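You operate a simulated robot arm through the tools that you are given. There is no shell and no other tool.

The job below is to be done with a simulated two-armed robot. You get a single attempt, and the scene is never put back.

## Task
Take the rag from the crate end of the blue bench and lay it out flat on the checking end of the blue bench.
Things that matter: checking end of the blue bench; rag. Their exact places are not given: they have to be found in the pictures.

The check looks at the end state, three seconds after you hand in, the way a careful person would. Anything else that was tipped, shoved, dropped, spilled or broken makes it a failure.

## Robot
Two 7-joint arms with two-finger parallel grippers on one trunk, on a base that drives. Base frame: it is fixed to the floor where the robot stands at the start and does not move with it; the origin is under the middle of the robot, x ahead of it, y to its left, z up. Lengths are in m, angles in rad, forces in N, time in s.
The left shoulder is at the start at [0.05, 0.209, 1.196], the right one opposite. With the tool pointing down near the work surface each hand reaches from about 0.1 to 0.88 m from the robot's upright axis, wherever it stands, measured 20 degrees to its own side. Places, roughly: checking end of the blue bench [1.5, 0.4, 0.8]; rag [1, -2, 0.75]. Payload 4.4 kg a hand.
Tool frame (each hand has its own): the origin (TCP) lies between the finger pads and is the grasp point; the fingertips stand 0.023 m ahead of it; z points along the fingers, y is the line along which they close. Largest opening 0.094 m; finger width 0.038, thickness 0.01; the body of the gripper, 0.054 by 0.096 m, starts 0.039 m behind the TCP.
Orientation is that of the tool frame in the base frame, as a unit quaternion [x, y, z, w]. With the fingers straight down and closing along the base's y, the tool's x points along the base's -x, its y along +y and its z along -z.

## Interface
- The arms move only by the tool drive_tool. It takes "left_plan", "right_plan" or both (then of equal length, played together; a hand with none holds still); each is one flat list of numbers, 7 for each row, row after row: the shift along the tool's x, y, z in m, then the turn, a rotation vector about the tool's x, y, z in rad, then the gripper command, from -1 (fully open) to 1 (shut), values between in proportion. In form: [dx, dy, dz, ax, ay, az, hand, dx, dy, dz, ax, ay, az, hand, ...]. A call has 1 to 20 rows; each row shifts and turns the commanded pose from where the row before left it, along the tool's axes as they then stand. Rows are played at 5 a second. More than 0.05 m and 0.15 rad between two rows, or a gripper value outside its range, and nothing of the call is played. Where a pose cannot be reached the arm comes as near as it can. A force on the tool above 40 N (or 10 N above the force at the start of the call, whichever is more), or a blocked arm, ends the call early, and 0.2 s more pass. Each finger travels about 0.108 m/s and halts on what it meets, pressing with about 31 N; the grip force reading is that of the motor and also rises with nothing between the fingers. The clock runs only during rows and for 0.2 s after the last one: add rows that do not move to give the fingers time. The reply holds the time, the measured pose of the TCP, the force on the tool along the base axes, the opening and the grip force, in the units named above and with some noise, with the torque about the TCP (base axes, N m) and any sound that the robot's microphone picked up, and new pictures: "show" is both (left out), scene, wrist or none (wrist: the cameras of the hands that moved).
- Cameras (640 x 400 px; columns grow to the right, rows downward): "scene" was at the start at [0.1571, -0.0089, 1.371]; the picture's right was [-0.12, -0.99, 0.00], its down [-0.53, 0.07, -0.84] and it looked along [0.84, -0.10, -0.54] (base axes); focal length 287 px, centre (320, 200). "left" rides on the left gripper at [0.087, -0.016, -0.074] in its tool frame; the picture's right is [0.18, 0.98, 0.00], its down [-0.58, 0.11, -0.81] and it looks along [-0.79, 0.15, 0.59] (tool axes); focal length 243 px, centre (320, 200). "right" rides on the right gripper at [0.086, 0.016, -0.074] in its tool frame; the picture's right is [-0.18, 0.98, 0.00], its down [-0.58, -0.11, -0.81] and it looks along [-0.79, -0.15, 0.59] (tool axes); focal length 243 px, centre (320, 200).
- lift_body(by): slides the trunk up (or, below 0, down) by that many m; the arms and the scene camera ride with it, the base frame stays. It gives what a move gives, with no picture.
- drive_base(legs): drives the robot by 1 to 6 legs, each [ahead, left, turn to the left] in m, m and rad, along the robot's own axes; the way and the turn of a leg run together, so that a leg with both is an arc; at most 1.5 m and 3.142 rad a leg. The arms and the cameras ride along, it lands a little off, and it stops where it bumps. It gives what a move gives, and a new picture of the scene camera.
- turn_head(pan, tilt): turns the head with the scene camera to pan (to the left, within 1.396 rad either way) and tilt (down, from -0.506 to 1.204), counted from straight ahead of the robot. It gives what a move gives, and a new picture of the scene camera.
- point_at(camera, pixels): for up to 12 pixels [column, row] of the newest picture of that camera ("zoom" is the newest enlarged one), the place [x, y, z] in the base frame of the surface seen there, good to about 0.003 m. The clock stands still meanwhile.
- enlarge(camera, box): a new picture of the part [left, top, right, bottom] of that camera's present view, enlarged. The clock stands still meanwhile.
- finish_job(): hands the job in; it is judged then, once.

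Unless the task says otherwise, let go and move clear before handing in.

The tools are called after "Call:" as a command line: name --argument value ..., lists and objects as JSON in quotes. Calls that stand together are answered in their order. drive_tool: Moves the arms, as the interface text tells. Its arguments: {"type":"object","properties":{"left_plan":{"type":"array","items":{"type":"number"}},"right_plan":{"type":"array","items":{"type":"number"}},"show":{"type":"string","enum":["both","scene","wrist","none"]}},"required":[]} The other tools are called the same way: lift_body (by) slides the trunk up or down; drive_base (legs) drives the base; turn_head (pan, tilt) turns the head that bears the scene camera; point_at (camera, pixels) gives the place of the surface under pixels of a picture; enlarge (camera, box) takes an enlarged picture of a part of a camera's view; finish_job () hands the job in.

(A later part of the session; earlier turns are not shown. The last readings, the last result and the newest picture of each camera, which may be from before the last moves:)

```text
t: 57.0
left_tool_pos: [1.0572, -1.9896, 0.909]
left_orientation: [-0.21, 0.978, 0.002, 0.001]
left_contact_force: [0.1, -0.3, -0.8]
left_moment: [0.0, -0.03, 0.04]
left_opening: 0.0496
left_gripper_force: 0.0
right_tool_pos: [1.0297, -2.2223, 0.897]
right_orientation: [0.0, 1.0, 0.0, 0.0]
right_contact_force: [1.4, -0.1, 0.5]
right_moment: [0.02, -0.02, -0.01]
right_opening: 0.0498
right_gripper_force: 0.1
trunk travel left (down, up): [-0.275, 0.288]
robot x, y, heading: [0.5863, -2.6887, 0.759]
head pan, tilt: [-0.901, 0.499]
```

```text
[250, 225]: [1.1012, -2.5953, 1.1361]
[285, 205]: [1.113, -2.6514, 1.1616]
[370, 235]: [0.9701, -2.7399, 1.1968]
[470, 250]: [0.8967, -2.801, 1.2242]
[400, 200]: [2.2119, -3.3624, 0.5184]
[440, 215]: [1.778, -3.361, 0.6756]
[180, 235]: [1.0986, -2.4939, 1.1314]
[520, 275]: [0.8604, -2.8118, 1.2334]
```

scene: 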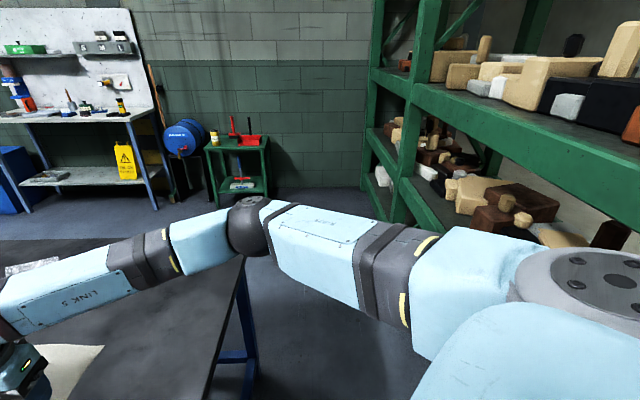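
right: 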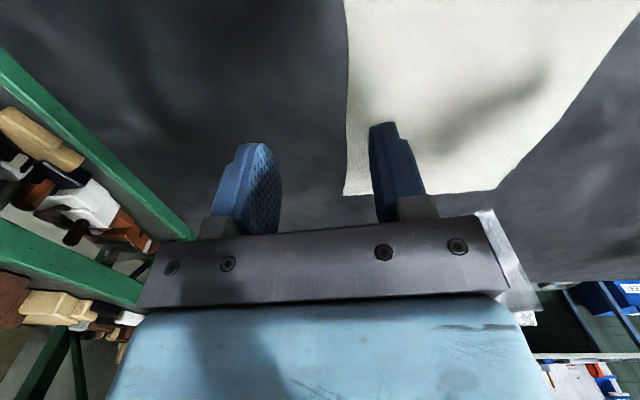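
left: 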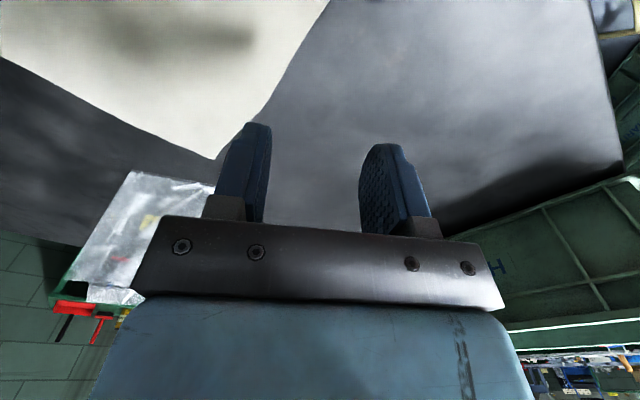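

The right elbow is at about (1.12,−2.62), so it's clear. Rather than turning the base I'll let the left hand keep a natural yaw (closing along the corner's diagonal) and move it to the north-west corner near (1.038,−2.04).

Call:
turn_head --pan 0.05 --tilt 0.85

Call:
drive_tool --left_plan '[0.019, -0.0193, 0.01, 0, 0, 0, -0.06, 0.019, -0.0193, 0.01, 0, 0, 0, -0.06, 0, 0, 0, 0, 0, -0.1, -0.06, 0, 0, 0, 0, 0, -0.1, -0.06, 0, 0, 0, 0, 0, 0, -0.06]' --right_plan '[0, 0.01, 0, 0, 0, 0, -0.06, 0, 0.01, 0, 0, 0, 0, -0.06, 0, 0.01, 0, 0, 0, 0, -0.06, 0, 0.0, 0, 0, 0, 0, -0.06, 0, 0, 0, 0, 0, 0, -0.06]' --show "both"

```text
t: 58.2
left_tool_pos: [1.0567, -1.9892, 0.9091]
left_orientation: [-0.21, 0.978, 0.001, 0.001]
left_contact_force: [-0.4, 0.2, -0.6]
left_moment: [-0.01, 0.01, -0.04]
left_opening: 0.0498
left_gripper_force: 0.0
right_tool_pos: [1.0309, -2.2227, 0.8962]
right_orientation: [0.0, 1.0, 0.001, 0.0]
right_contact_force: [-0.3, 0.6, -0.5]
right_moment: [0.01, 0.01, 0.01]
right_opening: 0.0497
right_gripper_force: 0.1
trunk travel left (down, up): [-0.275, 0.288]
robot x, y, heading: [0.5869, -2.6876, 0.767]
head pan, tilt: [0.051, 0.85]
```

scene: 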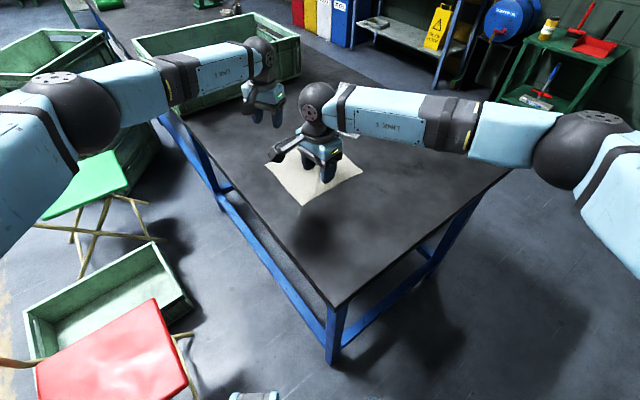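

```text
t: 59.4
left_tool_pos: [1.0377, -2.0396, 0.8901]
left_orientation: [-0.307, 0.952, 0.0, 0.001]
left_contact_force: [-0.7, -0.1, -0.1]
left_moment: [-0.01, 0.0, 0.01]
left_opening: 0.0502
left_gripper_force: 0.1
right_tool_pos: [1.0299, -2.1925, 0.897]
right_orientation: [0.0, 1.0, 0.0, 0.0]
right_contact_force: [0.4, 0.5, 1.0]
right_moment: [0.0, 0.0, 0.0]
right_opening: 0.0498
right_gripper_force: 0.1
trunk travel left (down, up): [-0.275, 0.288]
robot x, y, heading: [0.5879, -2.6864, 0.763]
head pan, tilt: [0.051, 0.85]
```

scene: 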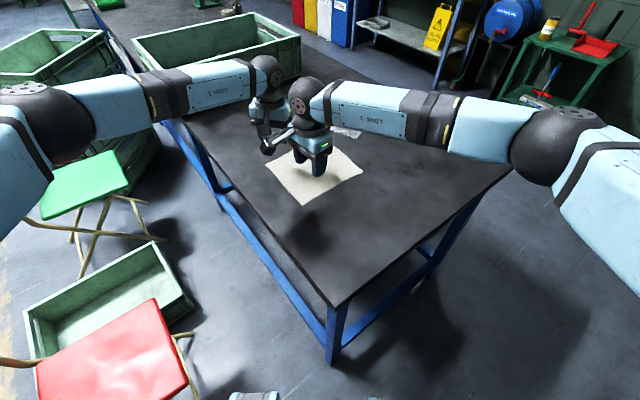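
right: 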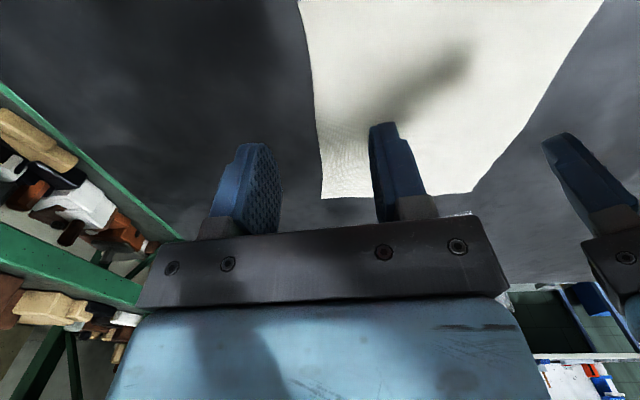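
left: 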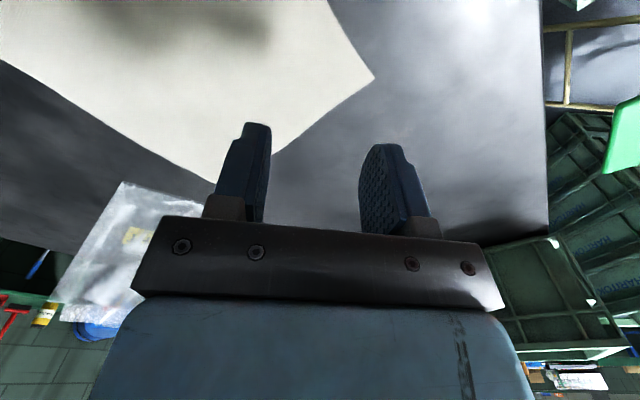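

Both hands are now steady near their corners. I'll shift the right hand to y≈−2.168, set a 0.04 m opening and descend to just above the rag.

Call:
drive_tool --right_plan '[0, 0.0245, 0, 0, 0, 0, 0.15, 0, 0, 0.03, 0, 0, 0, 0.15, 0, 0, 0.03, 0, 0, 0, 0.15, 0, 0, 0.03, 0, 0, 0, 0.15, 0, 0, 0, 0, 0, 0, 0.15]' --left_plan '[0, 0, 0, 0, 0, -0.05, 0.15, 0, 0, 0, 0, 0, -0.05, 0.15, 0.0005, -0.01, 0, 0, 0, 0, 0.15, 0, 0, 0, 0, 0, 0, 0.15, 0, 0, 0, 0, 0, 0, 0.15]' --show "both"

```text
t: 60.6
left_tool_pos: [1.0442, -2.0469, 0.8896]
left_orientation: [-0.355, 0.935, 0.001, 0.002]
left_contact_force: [-0.3, -0.3, 0.1]
left_moment: [0.0, 0.01, 0.0]
left_opening: 0.04
left_gripper_force: 0.1
right_tool_pos: [1.0301, -2.168, 0.8059]
right_orientation: [0.001, 1.0, 0.0, 0.0]
right_contact_force: [-0.4, -0.1, 0.2]
right_moment: [0.02, 0.05, -0.02]
right_opening: 0.0399
right_gripper_force: 0.1
trunk travel left (down, up): [-0.275, 0.288]
robot x, y, heading: [0.5874, -2.6868, 0.761]
head pan, tilt: [0.051, 0.85]
```

scene: 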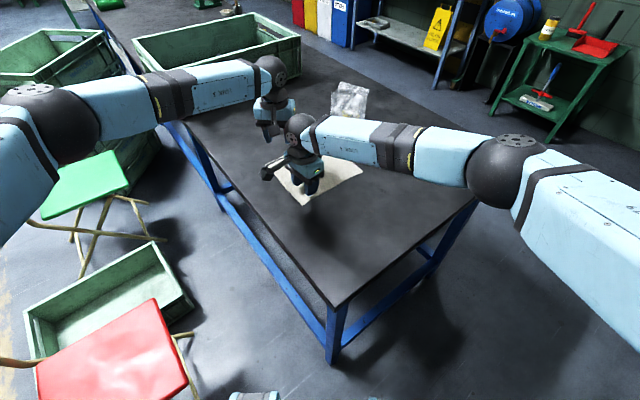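
right: 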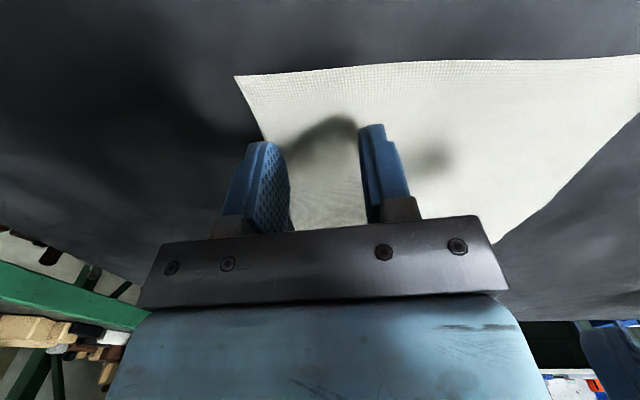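
left: 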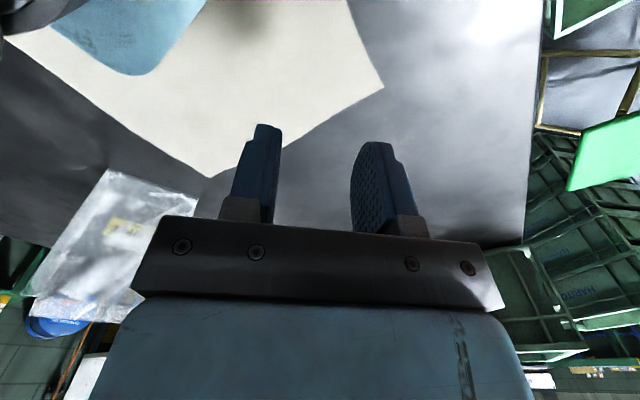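

The right fingers hover about 1 cm above the rag's corner (near edge at row ~70). I'll descend in small steps to light contact and read the force.

Call:
drive_tool --right_plan '[0, 0, 0.005, 0, 0, 0, 0.15, 0, 0, 0.004, 0, 0, 0, 0.15, 0, 0, 0.003, 0, 0, 0, 0.15, 0, 0, 0.001, 0, 0, 0, 0.15, 0, 0, 0, 0, 0, 0, 0.15]' --show "wrist"

```text
t: 61.8
left_tool_pos: [1.0454, -2.0476, 0.8896]
left_orientation: [-0.354, 0.935, 0.001, 0.001]
left_contact_force: [-0.1, 0.3, -0.7]
left_moment: [0.02, 0.01, 0.02]
left_opening: 0.0402
left_gripper_force: 0.0
right_tool_pos: [1.0289, -2.1673, 0.7944]
right_orientation: [0.0, 1.0, 0.001, -0.001]
right_contact_force: [0.5, 0.4, 2.8]
right_moment: [-0.11, -0.04, 0.0]
right_opening: 0.0398
right_gripper_force: 0.1
trunk travel left (down, up): [-0.275, 0.288]
robot x, y, heading: [0.5889, -2.6877, 0.765]
head pan, tilt: [0.051, 0.85]
```

right: 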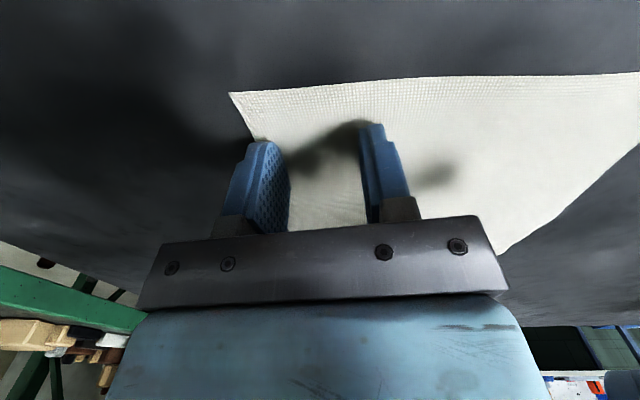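

Contact at z≈0.794 with 2.8 N. I'll press slightly more and close the fingers slowly to gather the rag's corner.

Call:
drive_tool --right_plan '[0, 0, 0.002, 0, 0, 0, 0.15, 0, 0, 0, 0, 0, 0, 0.35, 0, 0, 0, 0, 0, 0, 0.55, 0, 0, 0, 0, 0, 0, 0.75, 0, 0, 0, 0, 0, 0, 0.95, 0, 0, 0, 0, 0, 0, 1, 0, 0, 0, 0, 0, 0, 1]' --show "wrist"

```text
t: 63.4
left_tool_pos: [1.0432, -2.0491, 0.8915]
left_orientation: [-0.354, 0.935, 0.001, 0.003]
left_contact_force: [-0.1, 0.3, 0.3]
left_moment: [0.0, 0.03, 0.02]
left_opening: 0.0397
left_gripper_force: 0.0
right_tool_pos: [1.0285, -2.1672, 0.7947]
right_orientation: [0.0, 1.0, 0.002, 0.0]
right_contact_force: [1.1, 2.5, 24.2]
right_moment: [-0.06, 0.15, -0.01]
right_opening: 0.0019
right_gripper_force: 31.0
trunk travel left (down, up): [-0.275, 0.288]
robot x, y, heading: [0.5863, -2.688, 0.76]
head pan, tilt: [0.051, 0.85]
```

right: 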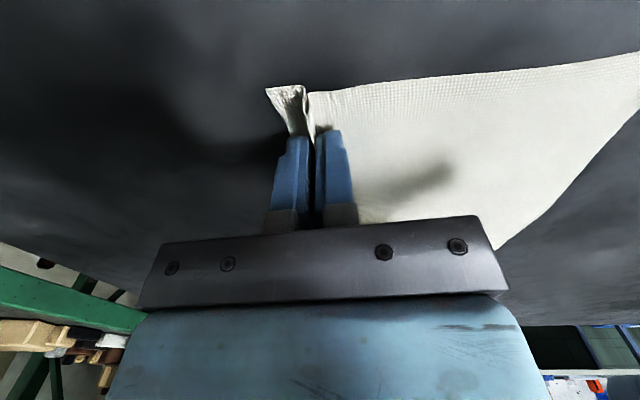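

The right fingers have gathered and pinched a pleat at the corner (opening 1.9 mm, 31 N grip). I'll relieve the down-pressure and lower the left hand toward the other corner.

Call:
drive_tool --right_plan '[0, 0, -0.003, 0, 0, 0, 1, 0, 0, 0, 0, 0, 0, 1, 0, 0, 0, 0, 0, 0, 1, 0, 0, 0, 0, 0, 0, 1]' --left_plan '[0, 0, 0.03, 0, 0, 0, 0.15, 0, 0, 0.03, 0, 0, 0, 0.15, 0, 0, 0.022, 0, 0, 0, 0.15, 0, 0, 0, 0, 0, 0, 0.15]' --show "both"

```text
t: 64.4
left_tool_pos: [1.045, -2.0471, 0.8073]
left_orientation: [-0.353, 0.935, 0.0, 0.001]
left_contact_force: [-0.2, -0.2, 1.1]
left_moment: [0.02, 0.01, 0.0]
left_opening: 0.0399
left_gripper_force: 0.0
right_tool_pos: [1.0286, -2.1672, 0.7944]
right_orientation: [0.0, 1.0, -0.001, 0.0]
right_contact_force: [-0.8, -0.8, 3.3]
right_moment: [-0.02, -0.02, -0.04]
right_opening: 0.0019
right_gripper_force: 30.9
trunk travel left (down, up): [-0.275, 0.288]
robot x, y, heading: [0.5858, -2.6871, 0.76]
head pan, tilt: [0.051, 0.85]
```

scene: 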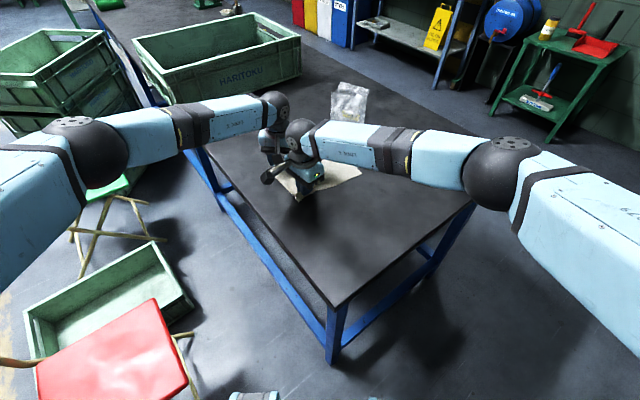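
right: 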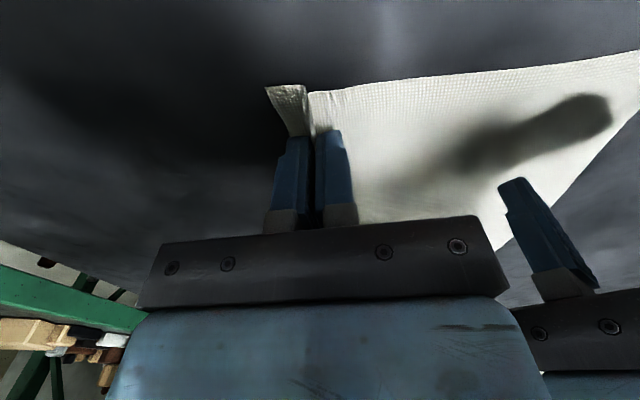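
left: 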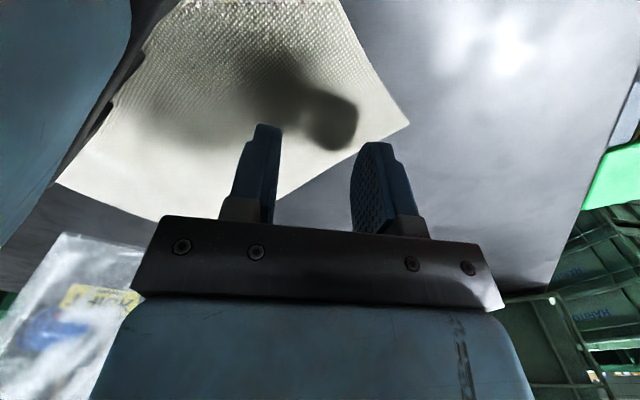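

Left wrist view: corner is at (408,125), and the outer finger (375,150) looks close to the north edge. I'll measure the corner and edges exactly.

Call:
point_at --camera "left" --pixels '[[406, 125], [340, 5], [290, 190], [350, 90], [165, 218], [375, 148], [262, 128]]'

Call:
enlarge --camera "left" --box '[180, 60, 460, 235]'

```text
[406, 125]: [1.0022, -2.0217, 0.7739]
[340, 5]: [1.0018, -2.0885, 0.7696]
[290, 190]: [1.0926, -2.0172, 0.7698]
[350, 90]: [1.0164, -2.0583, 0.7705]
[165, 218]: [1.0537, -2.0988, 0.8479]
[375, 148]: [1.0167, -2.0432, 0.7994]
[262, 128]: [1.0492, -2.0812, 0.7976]
```

```text
2.29 times, centred on (320, 148) of left
```

zoom: 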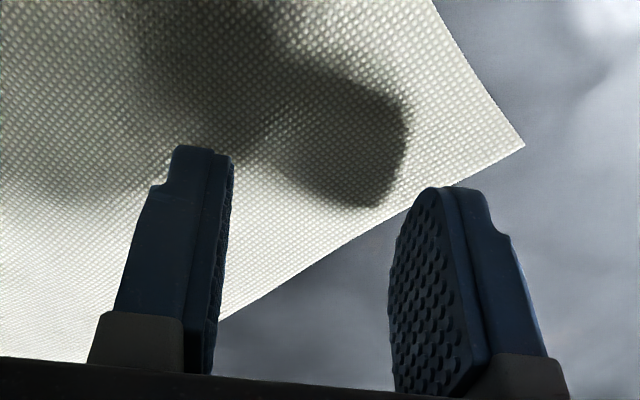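

The corner is now at (1.002,−2.022). I'll narrow the left opening to 0.028 m and nudge slightly inward so both fingers land on the rag, then descend to light contact.

Call:
drive_tool --left_plan '[0.003, -0.003, 0, 0, 0, 0, 0.4, 0, 0, 0.006, 0, 0, 0, 0.4, 0, 0, 0.004, 0, 0, 0, 0.4, 0, 0, 0.003, 0, 0, 0, 0.4, 0, 0, 0, 0, 0, 0, 0.4]' --show "wrist"

```text
t: 65.6
left_tool_pos: [1.0436, -2.0522, 0.7931]
left_orientation: [-0.353, 0.936, 0.001, 0.002]
left_contact_force: [-1.5, 0.1, 0.8]
left_moment: [-0.08, -0.1, -0.12]
left_opening: 0.0281
left_gripper_force: 0.0
right_tool_pos: [1.0299, -2.1678, 0.7951]
right_orientation: [0.0, 1.0, -0.001, 0.0]
right_contact_force: [2.6, 0.3, -2.2]
right_moment: [-0.03, 0.1, -0.08]
right_opening: 0.0021
right_gripper_force: 30.8
trunk travel left (down, up): [-0.275, 0.288]
robot x, y, heading: [0.5919, -2.688, 0.76]
head pan, tilt: [0.051, 0.85]
```

left: 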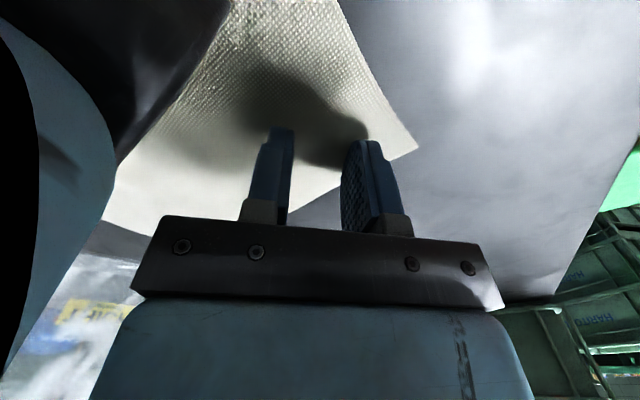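

Left fingertips are at the rag surface with both fingers inside the corner (415,150); forces are small. I'll press a touch more and close slowly.

Call:
drive_tool --left_plan '[0, 0, 0.003, 0, 0, 0, 0.4, 0, 0, 0, 0, 0, 0, 0.4, 0, 0, 0, 0, 0, 0, 0.55, 0, 0, 0, 0, 0, 0, 0.7, 0, 0, 0, 0, 0, 0, 0.85, 0, 0, 0, 0, 0, 0, 1, 0, 0, 0, 0, 0, 0, 1, 0, 0, 0, 0, 0, 0, 1]' --show "wrist"

```text
t: 67.4
left_tool_pos: [1.0443, -2.0512, 0.7942]
left_orientation: [-0.355, 0.935, 0.0, 0.004]
left_contact_force: [-5.4, 0.8, 25.7]
left_moment: [-0.46, -0.42, -0.57]
left_opening: 0.002
left_gripper_force: 30.8
right_tool_pos: [1.0287, -2.1687, 0.7967]
right_orientation: [0.0, 1.0, 0.001, 0.001]
right_contact_force: [8.6, 2.8, -4.9]
right_moment: [-0.03, 0.59, -0.34]
right_opening: 0.0019
right_gripper_force: 30.8
trunk travel left (down, up): [-0.275, 0.288]
robot x, y, heading: [0.5899, -2.6916, 0.764]
head pan, tilt: [0.051, 0.85]
```

left: 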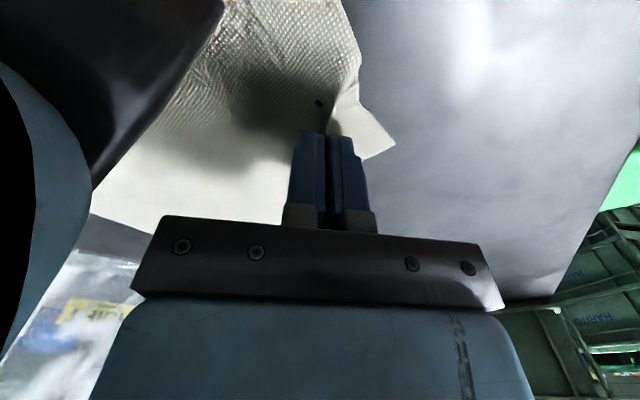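

Both corners are pinched (2 mm openings, 31 N); a small side force suggests the hands just touch, so I'll ease the left hand −x by a few mm while lifting both together.

Call:
drive_tool --left_plan '[0.003, 0.0026, -0.004, 0, 0, 0, 1, 0.003, 0.0026, -0.01, 0, 0, 0, 1, 0, 0, -0.02, 0, 0, 0, 1, 0, 0, -0.02, 0, 0, 0, 1, 0, 0, -0.02, 0, 0, 0, 1, 0, 0, 0, 0, 0, 0, 1]' --right_plan '[0, 0, -0.004, 0, 0, 0, 1, 0, 0, -0.01, 0, 0, 0, 1, 0, 0, -0.02, 0, 0, 0, 1, 0, 0, -0.02, 0, 0, 0, 1, 0, 0, -0.02, 0, 0, 0, 1, 0, 0, 0, 0, 0, 0, 1]' --show "both"

```text
t: 68.8
left_tool_pos: [1.037, -2.0511, 0.865]
left_orientation: [-0.353, 0.936, 0.0, 0.002]
left_contact_force: [2.6, -3.7, 0.1]
left_moment: [-0.1, 0.03, 0.01]
left_opening: 0.0019
left_gripper_force: 31.2
right_tool_pos: [1.0289, -2.1668, 0.8693]
right_orientation: [0.0, 1.0, 0.0, 0.0]
right_contact_force: [-0.9, 2.9, -0.6]
right_moment: [0.05, 0.03, 0.03]
right_opening: 0.0019
right_gripper_force: 31.6
trunk travel left (down, up): [-0.275, 0.288]
robot x, y, heading: [0.5883, -2.6903, 0.765]
head pan, tilt: [0.051, 0.85]
```

scene: 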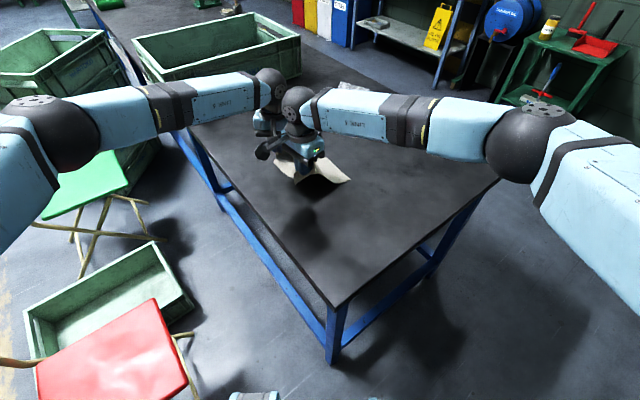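
right: 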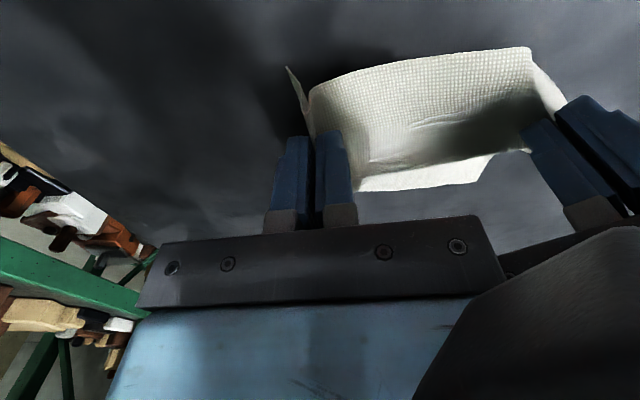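
left: 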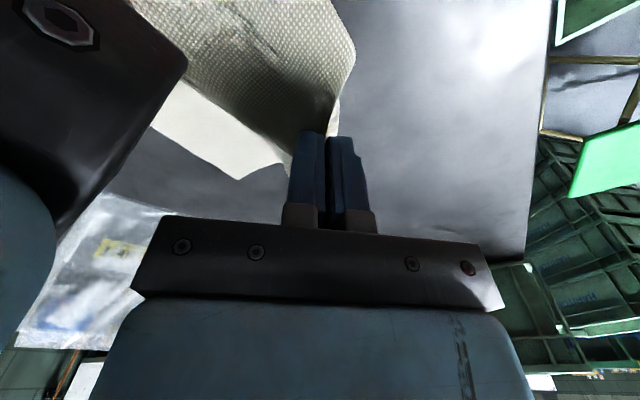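

The rag is lifted, held taut between both hands (≈3 N tension). I'll raise the trunk to bring it well clear of the bench.

Call:
lift_body --by 0.26

Call:
turn_head --pan 0.05 --tilt 0.8

```text
t: 71.5
left_tool_pos: [1.0373, -2.0518, 1.1245]
left_orientation: [-0.354, 0.935, 0.001, 0.001]
left_contact_force: [0.7, -3.1, -0.8]
left_moment: [-0.07, 0.0, 0.05]
left_opening: 0.0019
left_gripper_force: 30.7
right_tool_pos: [1.0289, -2.1684, 1.1283]
right_orientation: [0.0, 1.0, 0.0, 0.0]
right_contact_force: [-0.1, 3.7, -0.9]
right_moment: [0.07, 0.01, 0.06]
right_opening: 0.0022
right_gripper_force: 31.5
trunk travel left (down, up): [-0.535, 0.028]
robot x, y, heading: [0.5855, -2.689, 0.763]
head pan, tilt: [0.051, 0.85]
```

```text
t: 72.1
left_tool_pos: [1.0371, -2.0506, 1.1254]
left_orientation: [-0.354, 0.935, 0.001, 0.001]
left_contact_force: [0.8, -3.5, 0.6]
left_moment: [-0.09, -0.04, 0.04]
left_opening: 0.0017
left_gripper_force: 30.7
right_tool_pos: [1.0289, -2.1672, 1.1293]
right_orientation: [0.0, 1.0, 0.0, -0.001]
right_contact_force: [-0.4, 3.3, -1.1]
right_moment: [0.08, 0.01, 0.05]
right_opening: 0.002
right_gripper_force: 31.3
trunk travel left (down, up): [-0.535, 0.028]
robot x, y, heading: [0.59, -2.6884, 0.764]
head pan, tilt: [0.051, 0.799]
```

scene: 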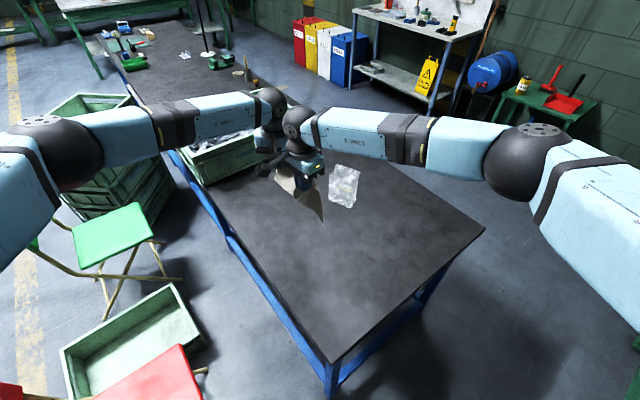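

The bag and crate are undisturbed and the rag hangs from both hands. I'll back out the way I came: −x to (−0.4,−2.64), then up to y≈−2.06.

Call:
drive_base --legs '[[-0.687, 0.714, 0], [0.388, 0.404, 0]]'

```text
t: 82.5
left_tool_pos: [0.0425, -1.4524, 1.1257]
left_orientation: [-0.354, 0.935, 0.001, 0.001]
left_contact_force: [0.8, -3.2, -0.1]
left_moment: [-0.07, -0.01, 0.0]
left_opening: 0.0015
left_gripper_force: 31.3
right_tool_pos: [0.0341, -1.5679, 1.1299]
right_orientation: [-0.001, 1.0, -0.001, 0.0]
right_contact_force: [-0.3, 3.1, 0.1]
right_moment: [0.09, 0.02, 0.01]
right_opening: 0.0021
right_gripper_force: 31.5
trunk travel left (down, up): [-0.535, 0.028]
robot x, y, heading: [-0.4056, -2.089, 0.763]
head pan, tilt: [0.051, 0.799]
```

scene: 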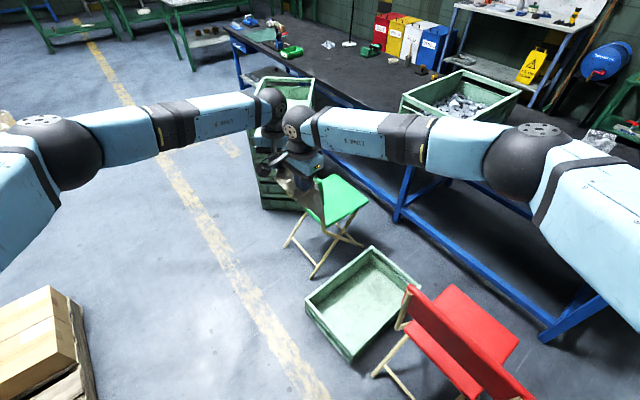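

I'm in the aisle at (−0.41,−2.09) with the rag still held at (295,180). I'll turn to face +y and drive up the aisle.

Call:
drive_base --legs '[[0, 0, 0.807], [1.2, 0, 0], [0.6, 0, 0]]'

```text
t: 93.7
left_tool_pos: [-0.5406, 0.4849, 1.126]
left_orientation: [-0.691, 0.723, 0.002, 0.002]
left_contact_force: [2.4, -2.7, 0.6]
left_moment: [-0.09, -0.05, 0.0]
left_opening: 0.0017
left_gripper_force: 30.3
right_tool_pos: [-0.4642, 0.3996, 1.1294]
right_orientation: [-0.391, 0.92, 0.001, 0.0]
right_contact_force: [-3.8, 2.6, -0.2]
right_moment: [0.03, 0.11, 0.02]
right_opening: 0.0017
right_gripper_force: 31.0
trunk travel left (down, up): [-0.535, 0.028]
robot x, y, heading: [-0.3966, -0.2784, 1.562]
head pan, tilt: [0.051, 0.799]
```

scene: 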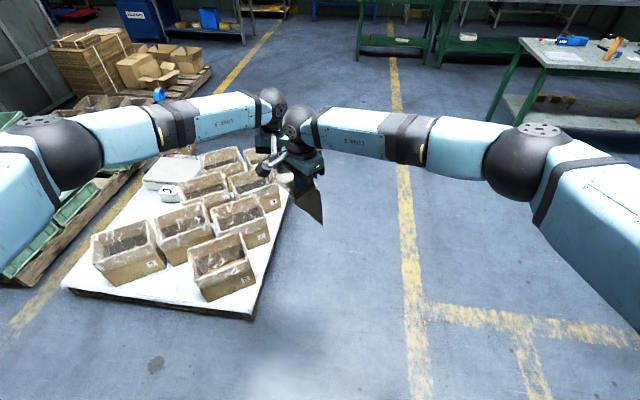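

I'm at (−0.40,−0.28) facing +y; a low pallet with boxes is ahead-left with a near corner at (255,318). I'll measure it, then turn to face the bench.

Call:
point_at --camera "scene" --pixels '[[255, 318], [65, 285], [288, 195], [225, 250], [505, 120], [560, 60], [400, 250]]'

Call:
drive_base --legs '[[0, 0, -1.562]]'

```text
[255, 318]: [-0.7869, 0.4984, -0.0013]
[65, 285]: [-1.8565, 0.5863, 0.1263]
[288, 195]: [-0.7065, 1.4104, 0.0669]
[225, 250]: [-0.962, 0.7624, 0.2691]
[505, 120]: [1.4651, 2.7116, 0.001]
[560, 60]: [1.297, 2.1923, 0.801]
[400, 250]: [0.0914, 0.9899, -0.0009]
```

```text
t: 97.9
left_tool_pos: [0.366, -0.126, 1.1251]
left_orientation: [0.018, 1.0, 0.0, 0.002]
left_contact_force: [-1.8, -2.8, -0.1]
left_moment: [-0.1, 0.03, 0.08]
left_opening: 0.0019
left_gripper_force: 31.3
right_tool_pos: [0.281, -0.2033, 1.1286]
right_orientation: [0.369, 0.929, -0.001, 0.0]
right_contact_force: [2.0, 3.6, 0.6]
right_moment: [0.06, -0.07, 0.07]
right_opening: 0.0016
right_gripper_force: 31.3
trunk travel left (down, up): [-0.535, 0.028]
robot x, y, heading: [-0.398, -0.2759, 0.004]
head pan, tilt: [0.051, 0.799]
```

scene: 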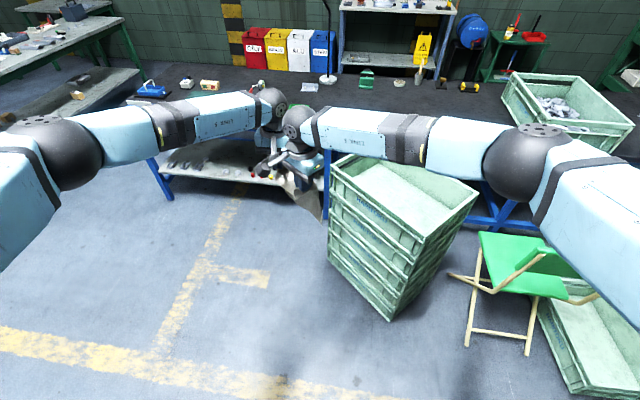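

The pallet lies at x≤−0.7, clear of me. I'll drive diagonally to about (0.2,0.45), facing the checking end, and look again.

Call:
drive_base --legs '[[0.6, 0.73, 0]]'

Call:
turn_head --pan 0.1 --tilt 0.6

```text
t: 104.8
left_tool_pos: [0.9645, 0.6057, 1.1259]
left_orientation: [0.02, 1.0, 0.0, 0.001]
left_contact_force: [-1.4, -2.8, -0.1]
left_moment: [-0.05, 0.02, 0.09]
left_opening: 0.0017
left_gripper_force: 31.2
right_tool_pos: [0.8785, 0.5279, 1.1293]
right_orientation: [0.372, 0.928, 0.0, 0.0]
right_contact_force: [1.5, 2.7, -0.1]
right_moment: [0.07, -0.03, 0.05]
right_opening: 0.0018
right_gripper_force: 30.6
trunk travel left (down, up): [-0.535, 0.028]
robot x, y, heading: [0.1999, 0.4524, 0.002]
head pan, tilt: [0.051, 0.799]
```

scene: 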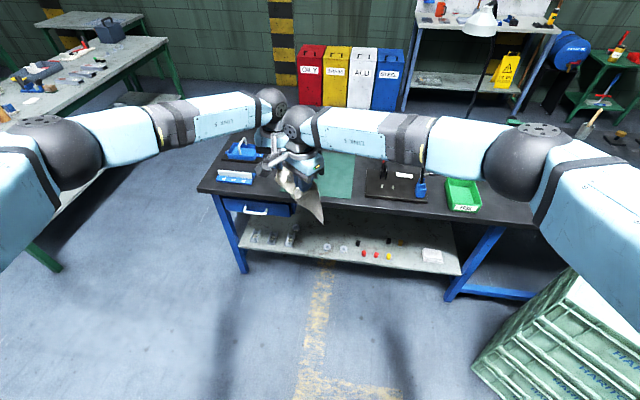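

```text
t: 105.5
left_tool_pos: [0.9642, 0.6054, 1.1262]
left_orientation: [0.02, 1.0, 0.0, 0.002]
left_contact_force: [-2.0, -2.2, 0.2]
left_moment: [-0.04, 0.04, 0.07]
left_opening: 0.0016
left_gripper_force: 30.4
right_tool_pos: [0.878, 0.5282, 1.1299]
right_orientation: [0.372, 0.928, 0.0, 0.0]
right_contact_force: [1.4, 2.2, -0.9]
right_moment: [0.06, -0.04, 0.07]
right_opening: 0.002
right_gripper_force: 30.8
trunk travel left (down, up): [-0.535, 0.028]
robot x, y, heading: [0.1978, 0.4583, 0.002]
head pan, tilt: [0.099, 0.6]
```

scene: 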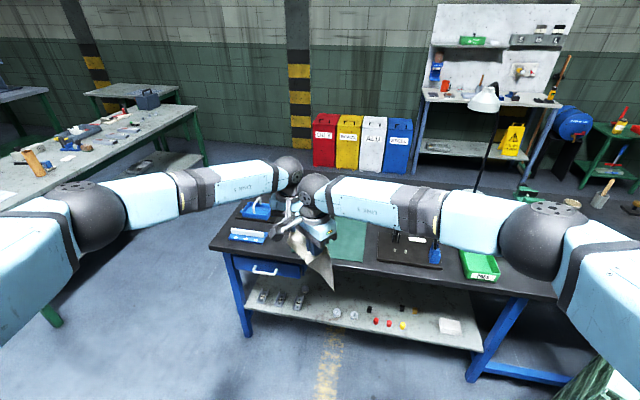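

The checking end is in view: mat at (350,238), blue-and-white block at (248,236), clamp (257,210), gauge plate (408,250), PASS bin (480,265). I'll measure them and zoom in.

Call:
enlarge --camera "scene" --box '[190, 170, 510, 330]'

Call:
point_at --camera "scene" --pixels '[[210, 247], [230, 236], [265, 241], [240, 214], [275, 218], [362, 262], [335, 258], [367, 222], [378, 262], [440, 268], [465, 278], [345, 240]]'

```text
2.00 times, centred on (350, 250) of scene
```

zoom: 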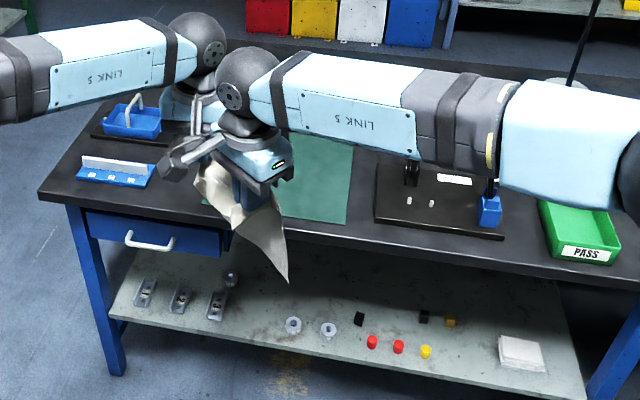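

```text
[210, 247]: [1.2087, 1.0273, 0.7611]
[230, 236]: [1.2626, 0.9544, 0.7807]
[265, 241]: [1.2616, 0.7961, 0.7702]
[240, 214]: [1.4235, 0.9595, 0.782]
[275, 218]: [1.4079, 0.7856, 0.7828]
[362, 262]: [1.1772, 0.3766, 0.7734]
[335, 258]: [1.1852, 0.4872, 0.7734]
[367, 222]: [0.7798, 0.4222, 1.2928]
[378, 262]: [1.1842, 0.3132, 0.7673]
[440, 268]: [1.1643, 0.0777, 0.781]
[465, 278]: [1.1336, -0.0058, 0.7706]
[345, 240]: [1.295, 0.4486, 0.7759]
```

The mat (x≈1.18–1.47, y≈0.35–0.65) is the clear flat area at the checking end; gauge plate and blocks border it. Before approaching, I'll rotate the two hands together as a rigid pair about their midpoint so the held edge becomes parallel to the bench front; first half now.

Call:
drive_tool --left_plan '[0.00292, 0.00281, 0, 0, 0, -0.07, 1, 0.00292, 0.00281, 0, 0, 0, -0.07, 1, 0.00292, 0.00281, 0, 0, 0, -0.07, 1, 0.00292, 0.00281, 0, 0, 0, -0.07, 1, 0.00292, 0.00281, 0, 0, 0, -0.07, 1, 0.00292, 0.00281, 0, 0, 0, -0.07, 1]' --right_plan '[-0.00405, -0.00017, 0, 0, 0, -0.07, 1, -0.00405, -0.00017, 0, 0, 0, -0.07, 1, -0.00405, -0.00017, 0, 0, 0, -0.07, 1, -0.00405, -0.00017, 0, 0, 0, -0.07, 1, -0.00405, -0.00017, 0, 0, 0, -0.07, 1, -0.00405, -0.00017, 0, 0, 0, -0.07, 1]' --show "both"

```text
t: 106.9
left_tool_pos: [0.944, 0.6192, 1.1254]
left_orientation: [-0.19, 0.982, -0.001, 0.002]
left_contact_force: [0.0, -3.9, 0.8]
left_moment: [-0.09, 0.0, 0.01]
left_opening: 0.0019
left_gripper_force: 31.1
right_tool_pos: [0.8965, 0.5136, 1.1294]
right_orientation: [0.169, 0.986, 0.0, 0.0]
right_contact_force: [0.9, 3.2, -0.5]
right_moment: [0.06, -0.04, 0.02]
right_opening: 0.0021
right_gripper_force: 30.8
trunk travel left (down, up): [-0.535, 0.028]
robot x, y, heading: [0.1989, 0.4599, 0.003]
head pan, tilt: [0.099, 0.6]
```

scene: 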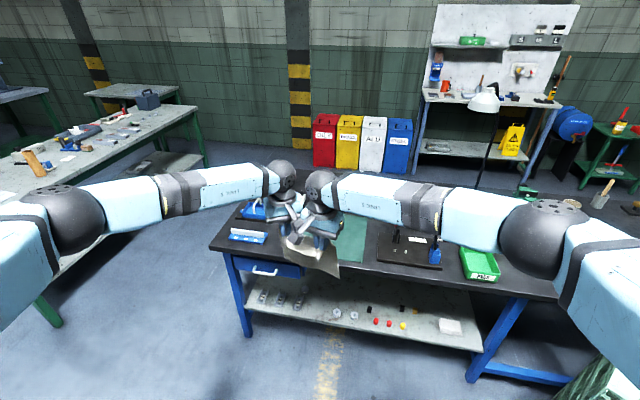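
right: 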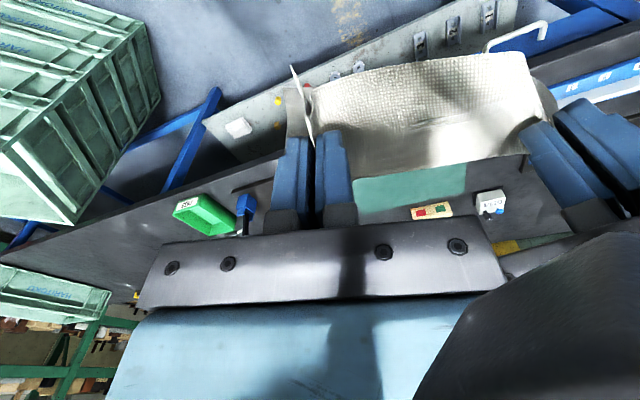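
left: 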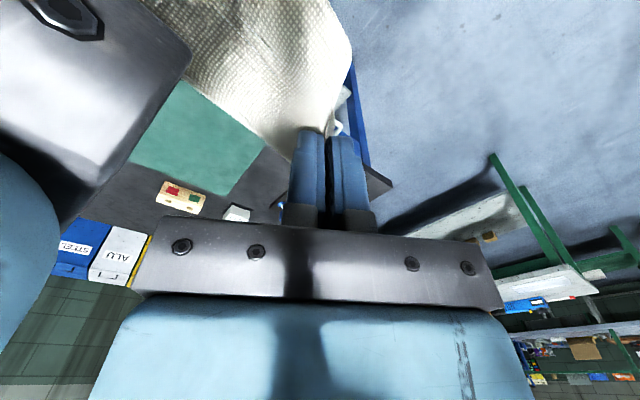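

Rotation works with steady tension. I'll finish rotating (0.33 rad more) to make the held edge parallel to the bench front, which is tilted about 0.09 rad.

Call:
drive_tool --left_plan '[0.00275, 0.00265, 0, 0, 0, -0.066, 1, 0.00275, 0.00265, 0, 0, 0, -0.066, 1, 0.00275, 0.00265, 0, 0, 0, -0.066, 1, 0.00275, 0.00265, 0, 0, 0, -0.066, 1, 0.00275, 0.00265, 0, 0, 0, -0.066, 1]' --right_plan '[-0.00382, -0.00017, 0, 0, 0, -0.066, 1, -0.00382, -0.00017, 0, 0, 0, -0.066, 1, -0.00382, -0.00017, 0, 0, 0, -0.066, 1, -0.00382, -0.00017, 0, 0, 0, -0.066, 1, -0.00382, -0.00017, 0, 0, 0, -0.066, 1]' --show "both"

```text
t: 108.1
left_tool_pos: [0.9255, 0.6245, 1.1257]
left_orientation: [-0.349, 0.937, -0.001, 0.002]
left_contact_force: [0.5, -2.8, 0.6]
left_moment: [-0.07, 0.02, -0.01]
left_opening: 0.0017
left_gripper_force: 30.6
right_tool_pos: [0.9153, 0.5098, 1.1286]
right_orientation: [0.006, 1.0, 0.0, 0.0]
right_contact_force: [-0.3, 4.2, -1.0]
right_moment: [0.06, 0.05, 0.03]
right_opening: 0.0021
right_gripper_force: 30.7
trunk travel left (down, up): [-0.535, 0.028]
robot x, y, heading: [0.2012, 0.4551, -0.004]
head pan, tilt: [0.099, 0.6]
```

scene: 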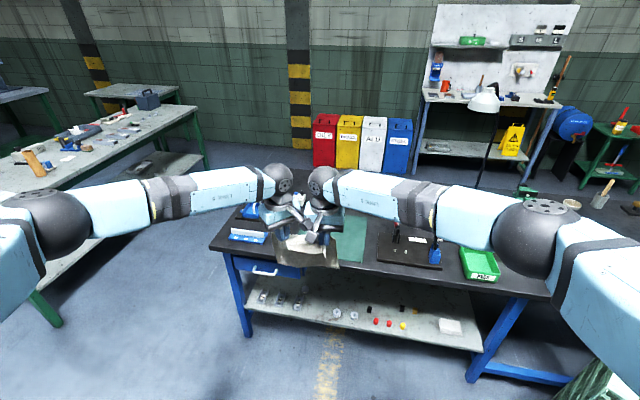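
right: 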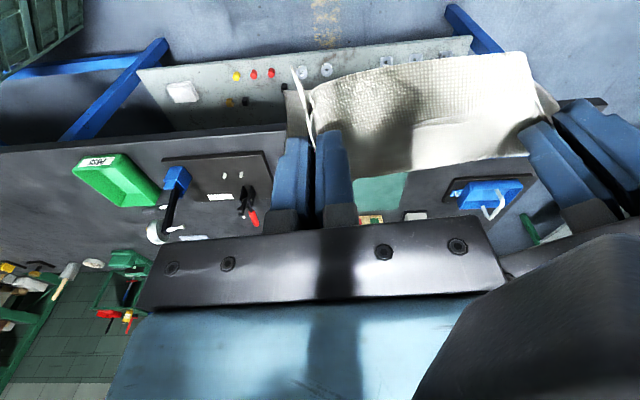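
left: 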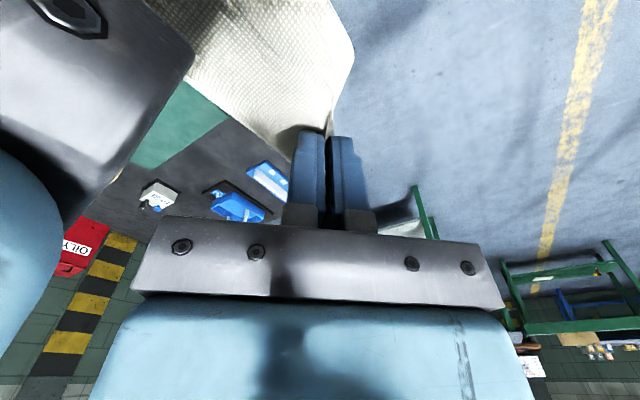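

The held edge is now parallel to the bench front. Before moving closer I'll measure the height of the gauge stand and clamp that my right forearm will pass over.

Call:
turn_head --pan -0.1 --tilt 0.75

Call:
point_at --camera "right" --pixels '[[178, 178], [172, 210], [157, 232], [215, 225], [250, 190], [253, 218], [225, 175], [162, 160], [268, 155], [400, 175], [375, 220], [130, 165]]'

Call:
point_at --camera "left" --pixels '[[185, 85], [227, 122], [150, 165], [135, 160], [158, 192], [235, 205], [268, 180]]'

```text
t: 108.8
left_tool_pos: [0.9265, 0.6238, 1.126]
left_orientation: [-0.348, 0.937, 0.0, 0.001]
left_contact_force: [1.0, -4.1, 0.2]
left_moment: [-0.1, -0.02, -0.02]
left_opening: 0.0017
left_gripper_force: 30.9
right_tool_pos: [0.915, 0.5081, 1.1288]
right_orientation: [0.006, 1.0, 0.0, 0.0]
right_contact_force: [-0.2, 4.2, 0.1]
right_moment: [0.11, 0.04, 0.03]
right_opening: 0.0019
right_gripper_force: 31.5
trunk travel left (down, up): [-0.535, 0.028]
robot x, y, heading: [0.2008, 0.4581, -0.001]
head pan, tilt: [-0.099, 0.75]
```

scene: 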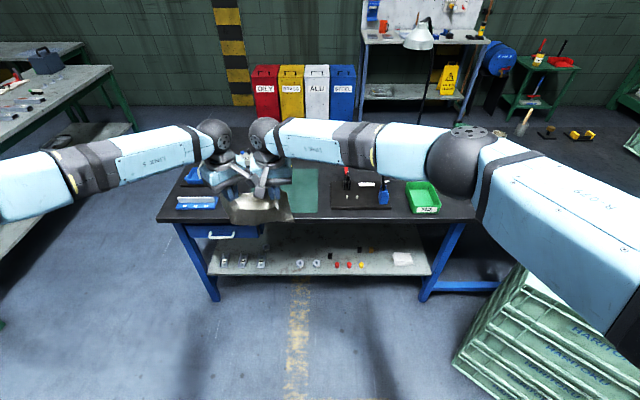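

```text
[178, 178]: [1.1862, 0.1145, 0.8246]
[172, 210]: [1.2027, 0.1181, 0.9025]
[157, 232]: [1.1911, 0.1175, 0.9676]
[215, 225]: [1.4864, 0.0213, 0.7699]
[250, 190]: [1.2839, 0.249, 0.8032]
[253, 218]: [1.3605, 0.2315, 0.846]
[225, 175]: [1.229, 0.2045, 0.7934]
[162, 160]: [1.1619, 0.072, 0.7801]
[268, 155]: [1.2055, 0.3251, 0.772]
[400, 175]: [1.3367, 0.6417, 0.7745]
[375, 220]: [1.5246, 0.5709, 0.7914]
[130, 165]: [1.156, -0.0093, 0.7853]
```

```text
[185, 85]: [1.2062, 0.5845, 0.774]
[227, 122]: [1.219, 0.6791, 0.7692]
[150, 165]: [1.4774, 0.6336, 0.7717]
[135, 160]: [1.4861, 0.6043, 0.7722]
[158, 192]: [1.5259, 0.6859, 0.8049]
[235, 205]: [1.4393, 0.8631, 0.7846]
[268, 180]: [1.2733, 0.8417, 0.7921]
```

The gauge post stands near (1.19,0.12) up to z≈1.0, and the mat spans x≈1.18–1.47, y≈0.36–0.67. I'll drive forward to about (0.64,0.42) with the trunk still high so everything passes over.

Call:
drive_base --legs '[[0.44, -0.035, 0]]'

Call:
turn_head --pan 0.1 --tilt 0.95

```text
t: 111.5
left_tool_pos: [1.3691, 0.589, 1.1267]
left_orientation: [-0.347, 0.938, 0.0, 0.002]
left_contact_force: [-0.2, -3.8, 0.2]
left_moment: [-0.08, -0.02, 0.03]
left_opening: 0.0017
left_gripper_force: 30.6
right_tool_pos: [1.3587, 0.4748, 1.1308]
right_orientation: [0.007, 1.0, 0.001, 0.001]
right_contact_force: [-0.9, 4.1, -0.5]
right_moment: [0.07, -0.01, 0.02]
right_opening: 0.0019
right_gripper_force: 30.8
trunk travel left (down, up): [-0.535, 0.028]
robot x, y, heading: [0.6434, 0.4221, 0.004]
head pan, tilt: [-0.099, 0.75]
```

scene: 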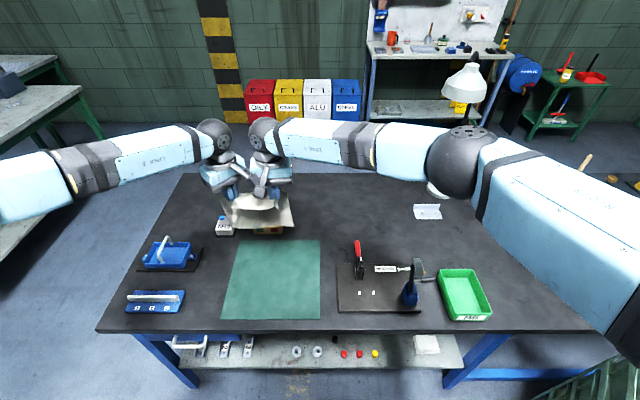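

```text
t: 112.3
left_tool_pos: [1.3698, 0.5897, 1.1258]
left_orientation: [-0.348, 0.938, 0.0, 0.001]
left_contact_force: [0.5, -2.7, 0.1]
left_moment: [-0.07, -0.04, -0.04]
left_opening: 0.0019
left_gripper_force: 31.2
right_tool_pos: [1.3586, 0.4753, 1.1287]
right_orientation: [0.007, 1.0, 0.0, 0.0]
right_contact_force: [-0.5, 2.1, -0.3]
right_moment: [0.06, 0.05, 0.04]
right_opening: 0.002
right_gripper_force: 30.7
trunk travel left (down, up): [-0.535, 0.028]
robot x, y, heading: [0.6435, 0.4187, 0.0]
head pan, tilt: [0.099, 0.949]
```

scene: 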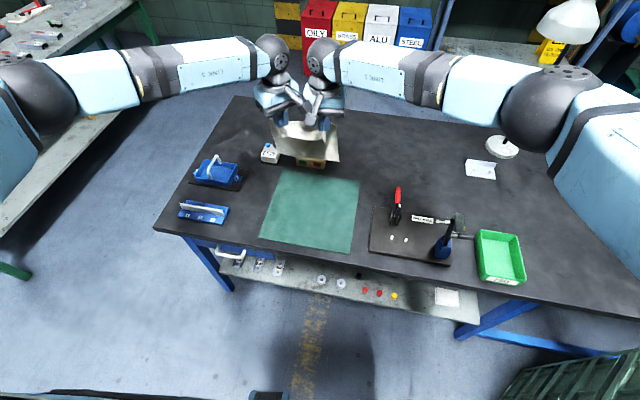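

Now I have a clear view: mat corners near (282,170), (360,180), (350,252), (260,237), with the rag hanging above at (310,145). I'll measure these.

Call:
point_at --camera "scene" --pixels '[[283, 171], [358, 181], [349, 251], [262, 236], [310, 210], [299, 158], [323, 165], [338, 160], [275, 150], [270, 155], [460, 228], [397, 190]]'

Call:
enlarge --camera "scene" --box '[230, 30, 390, 180]'

```text
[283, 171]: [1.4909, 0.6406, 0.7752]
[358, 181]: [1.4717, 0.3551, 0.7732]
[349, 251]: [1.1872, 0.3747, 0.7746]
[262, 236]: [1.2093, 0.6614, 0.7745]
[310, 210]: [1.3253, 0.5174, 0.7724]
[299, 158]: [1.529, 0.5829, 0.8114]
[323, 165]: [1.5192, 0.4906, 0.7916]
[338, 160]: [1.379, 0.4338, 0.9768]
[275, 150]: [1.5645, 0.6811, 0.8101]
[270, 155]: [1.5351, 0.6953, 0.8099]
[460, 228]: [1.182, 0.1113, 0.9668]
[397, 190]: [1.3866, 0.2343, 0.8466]
```

```text
2.67 times, centred on (310, 105) of scene
```

zoom: 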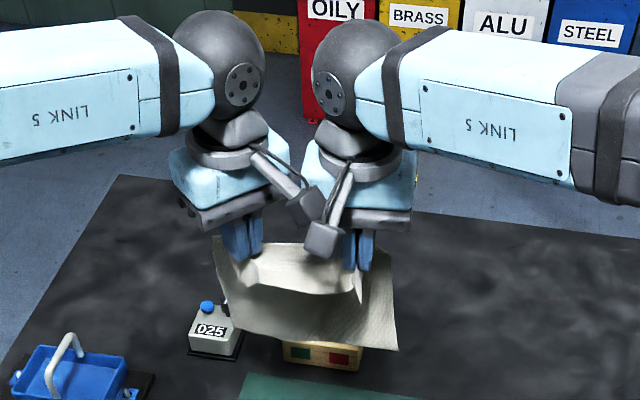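

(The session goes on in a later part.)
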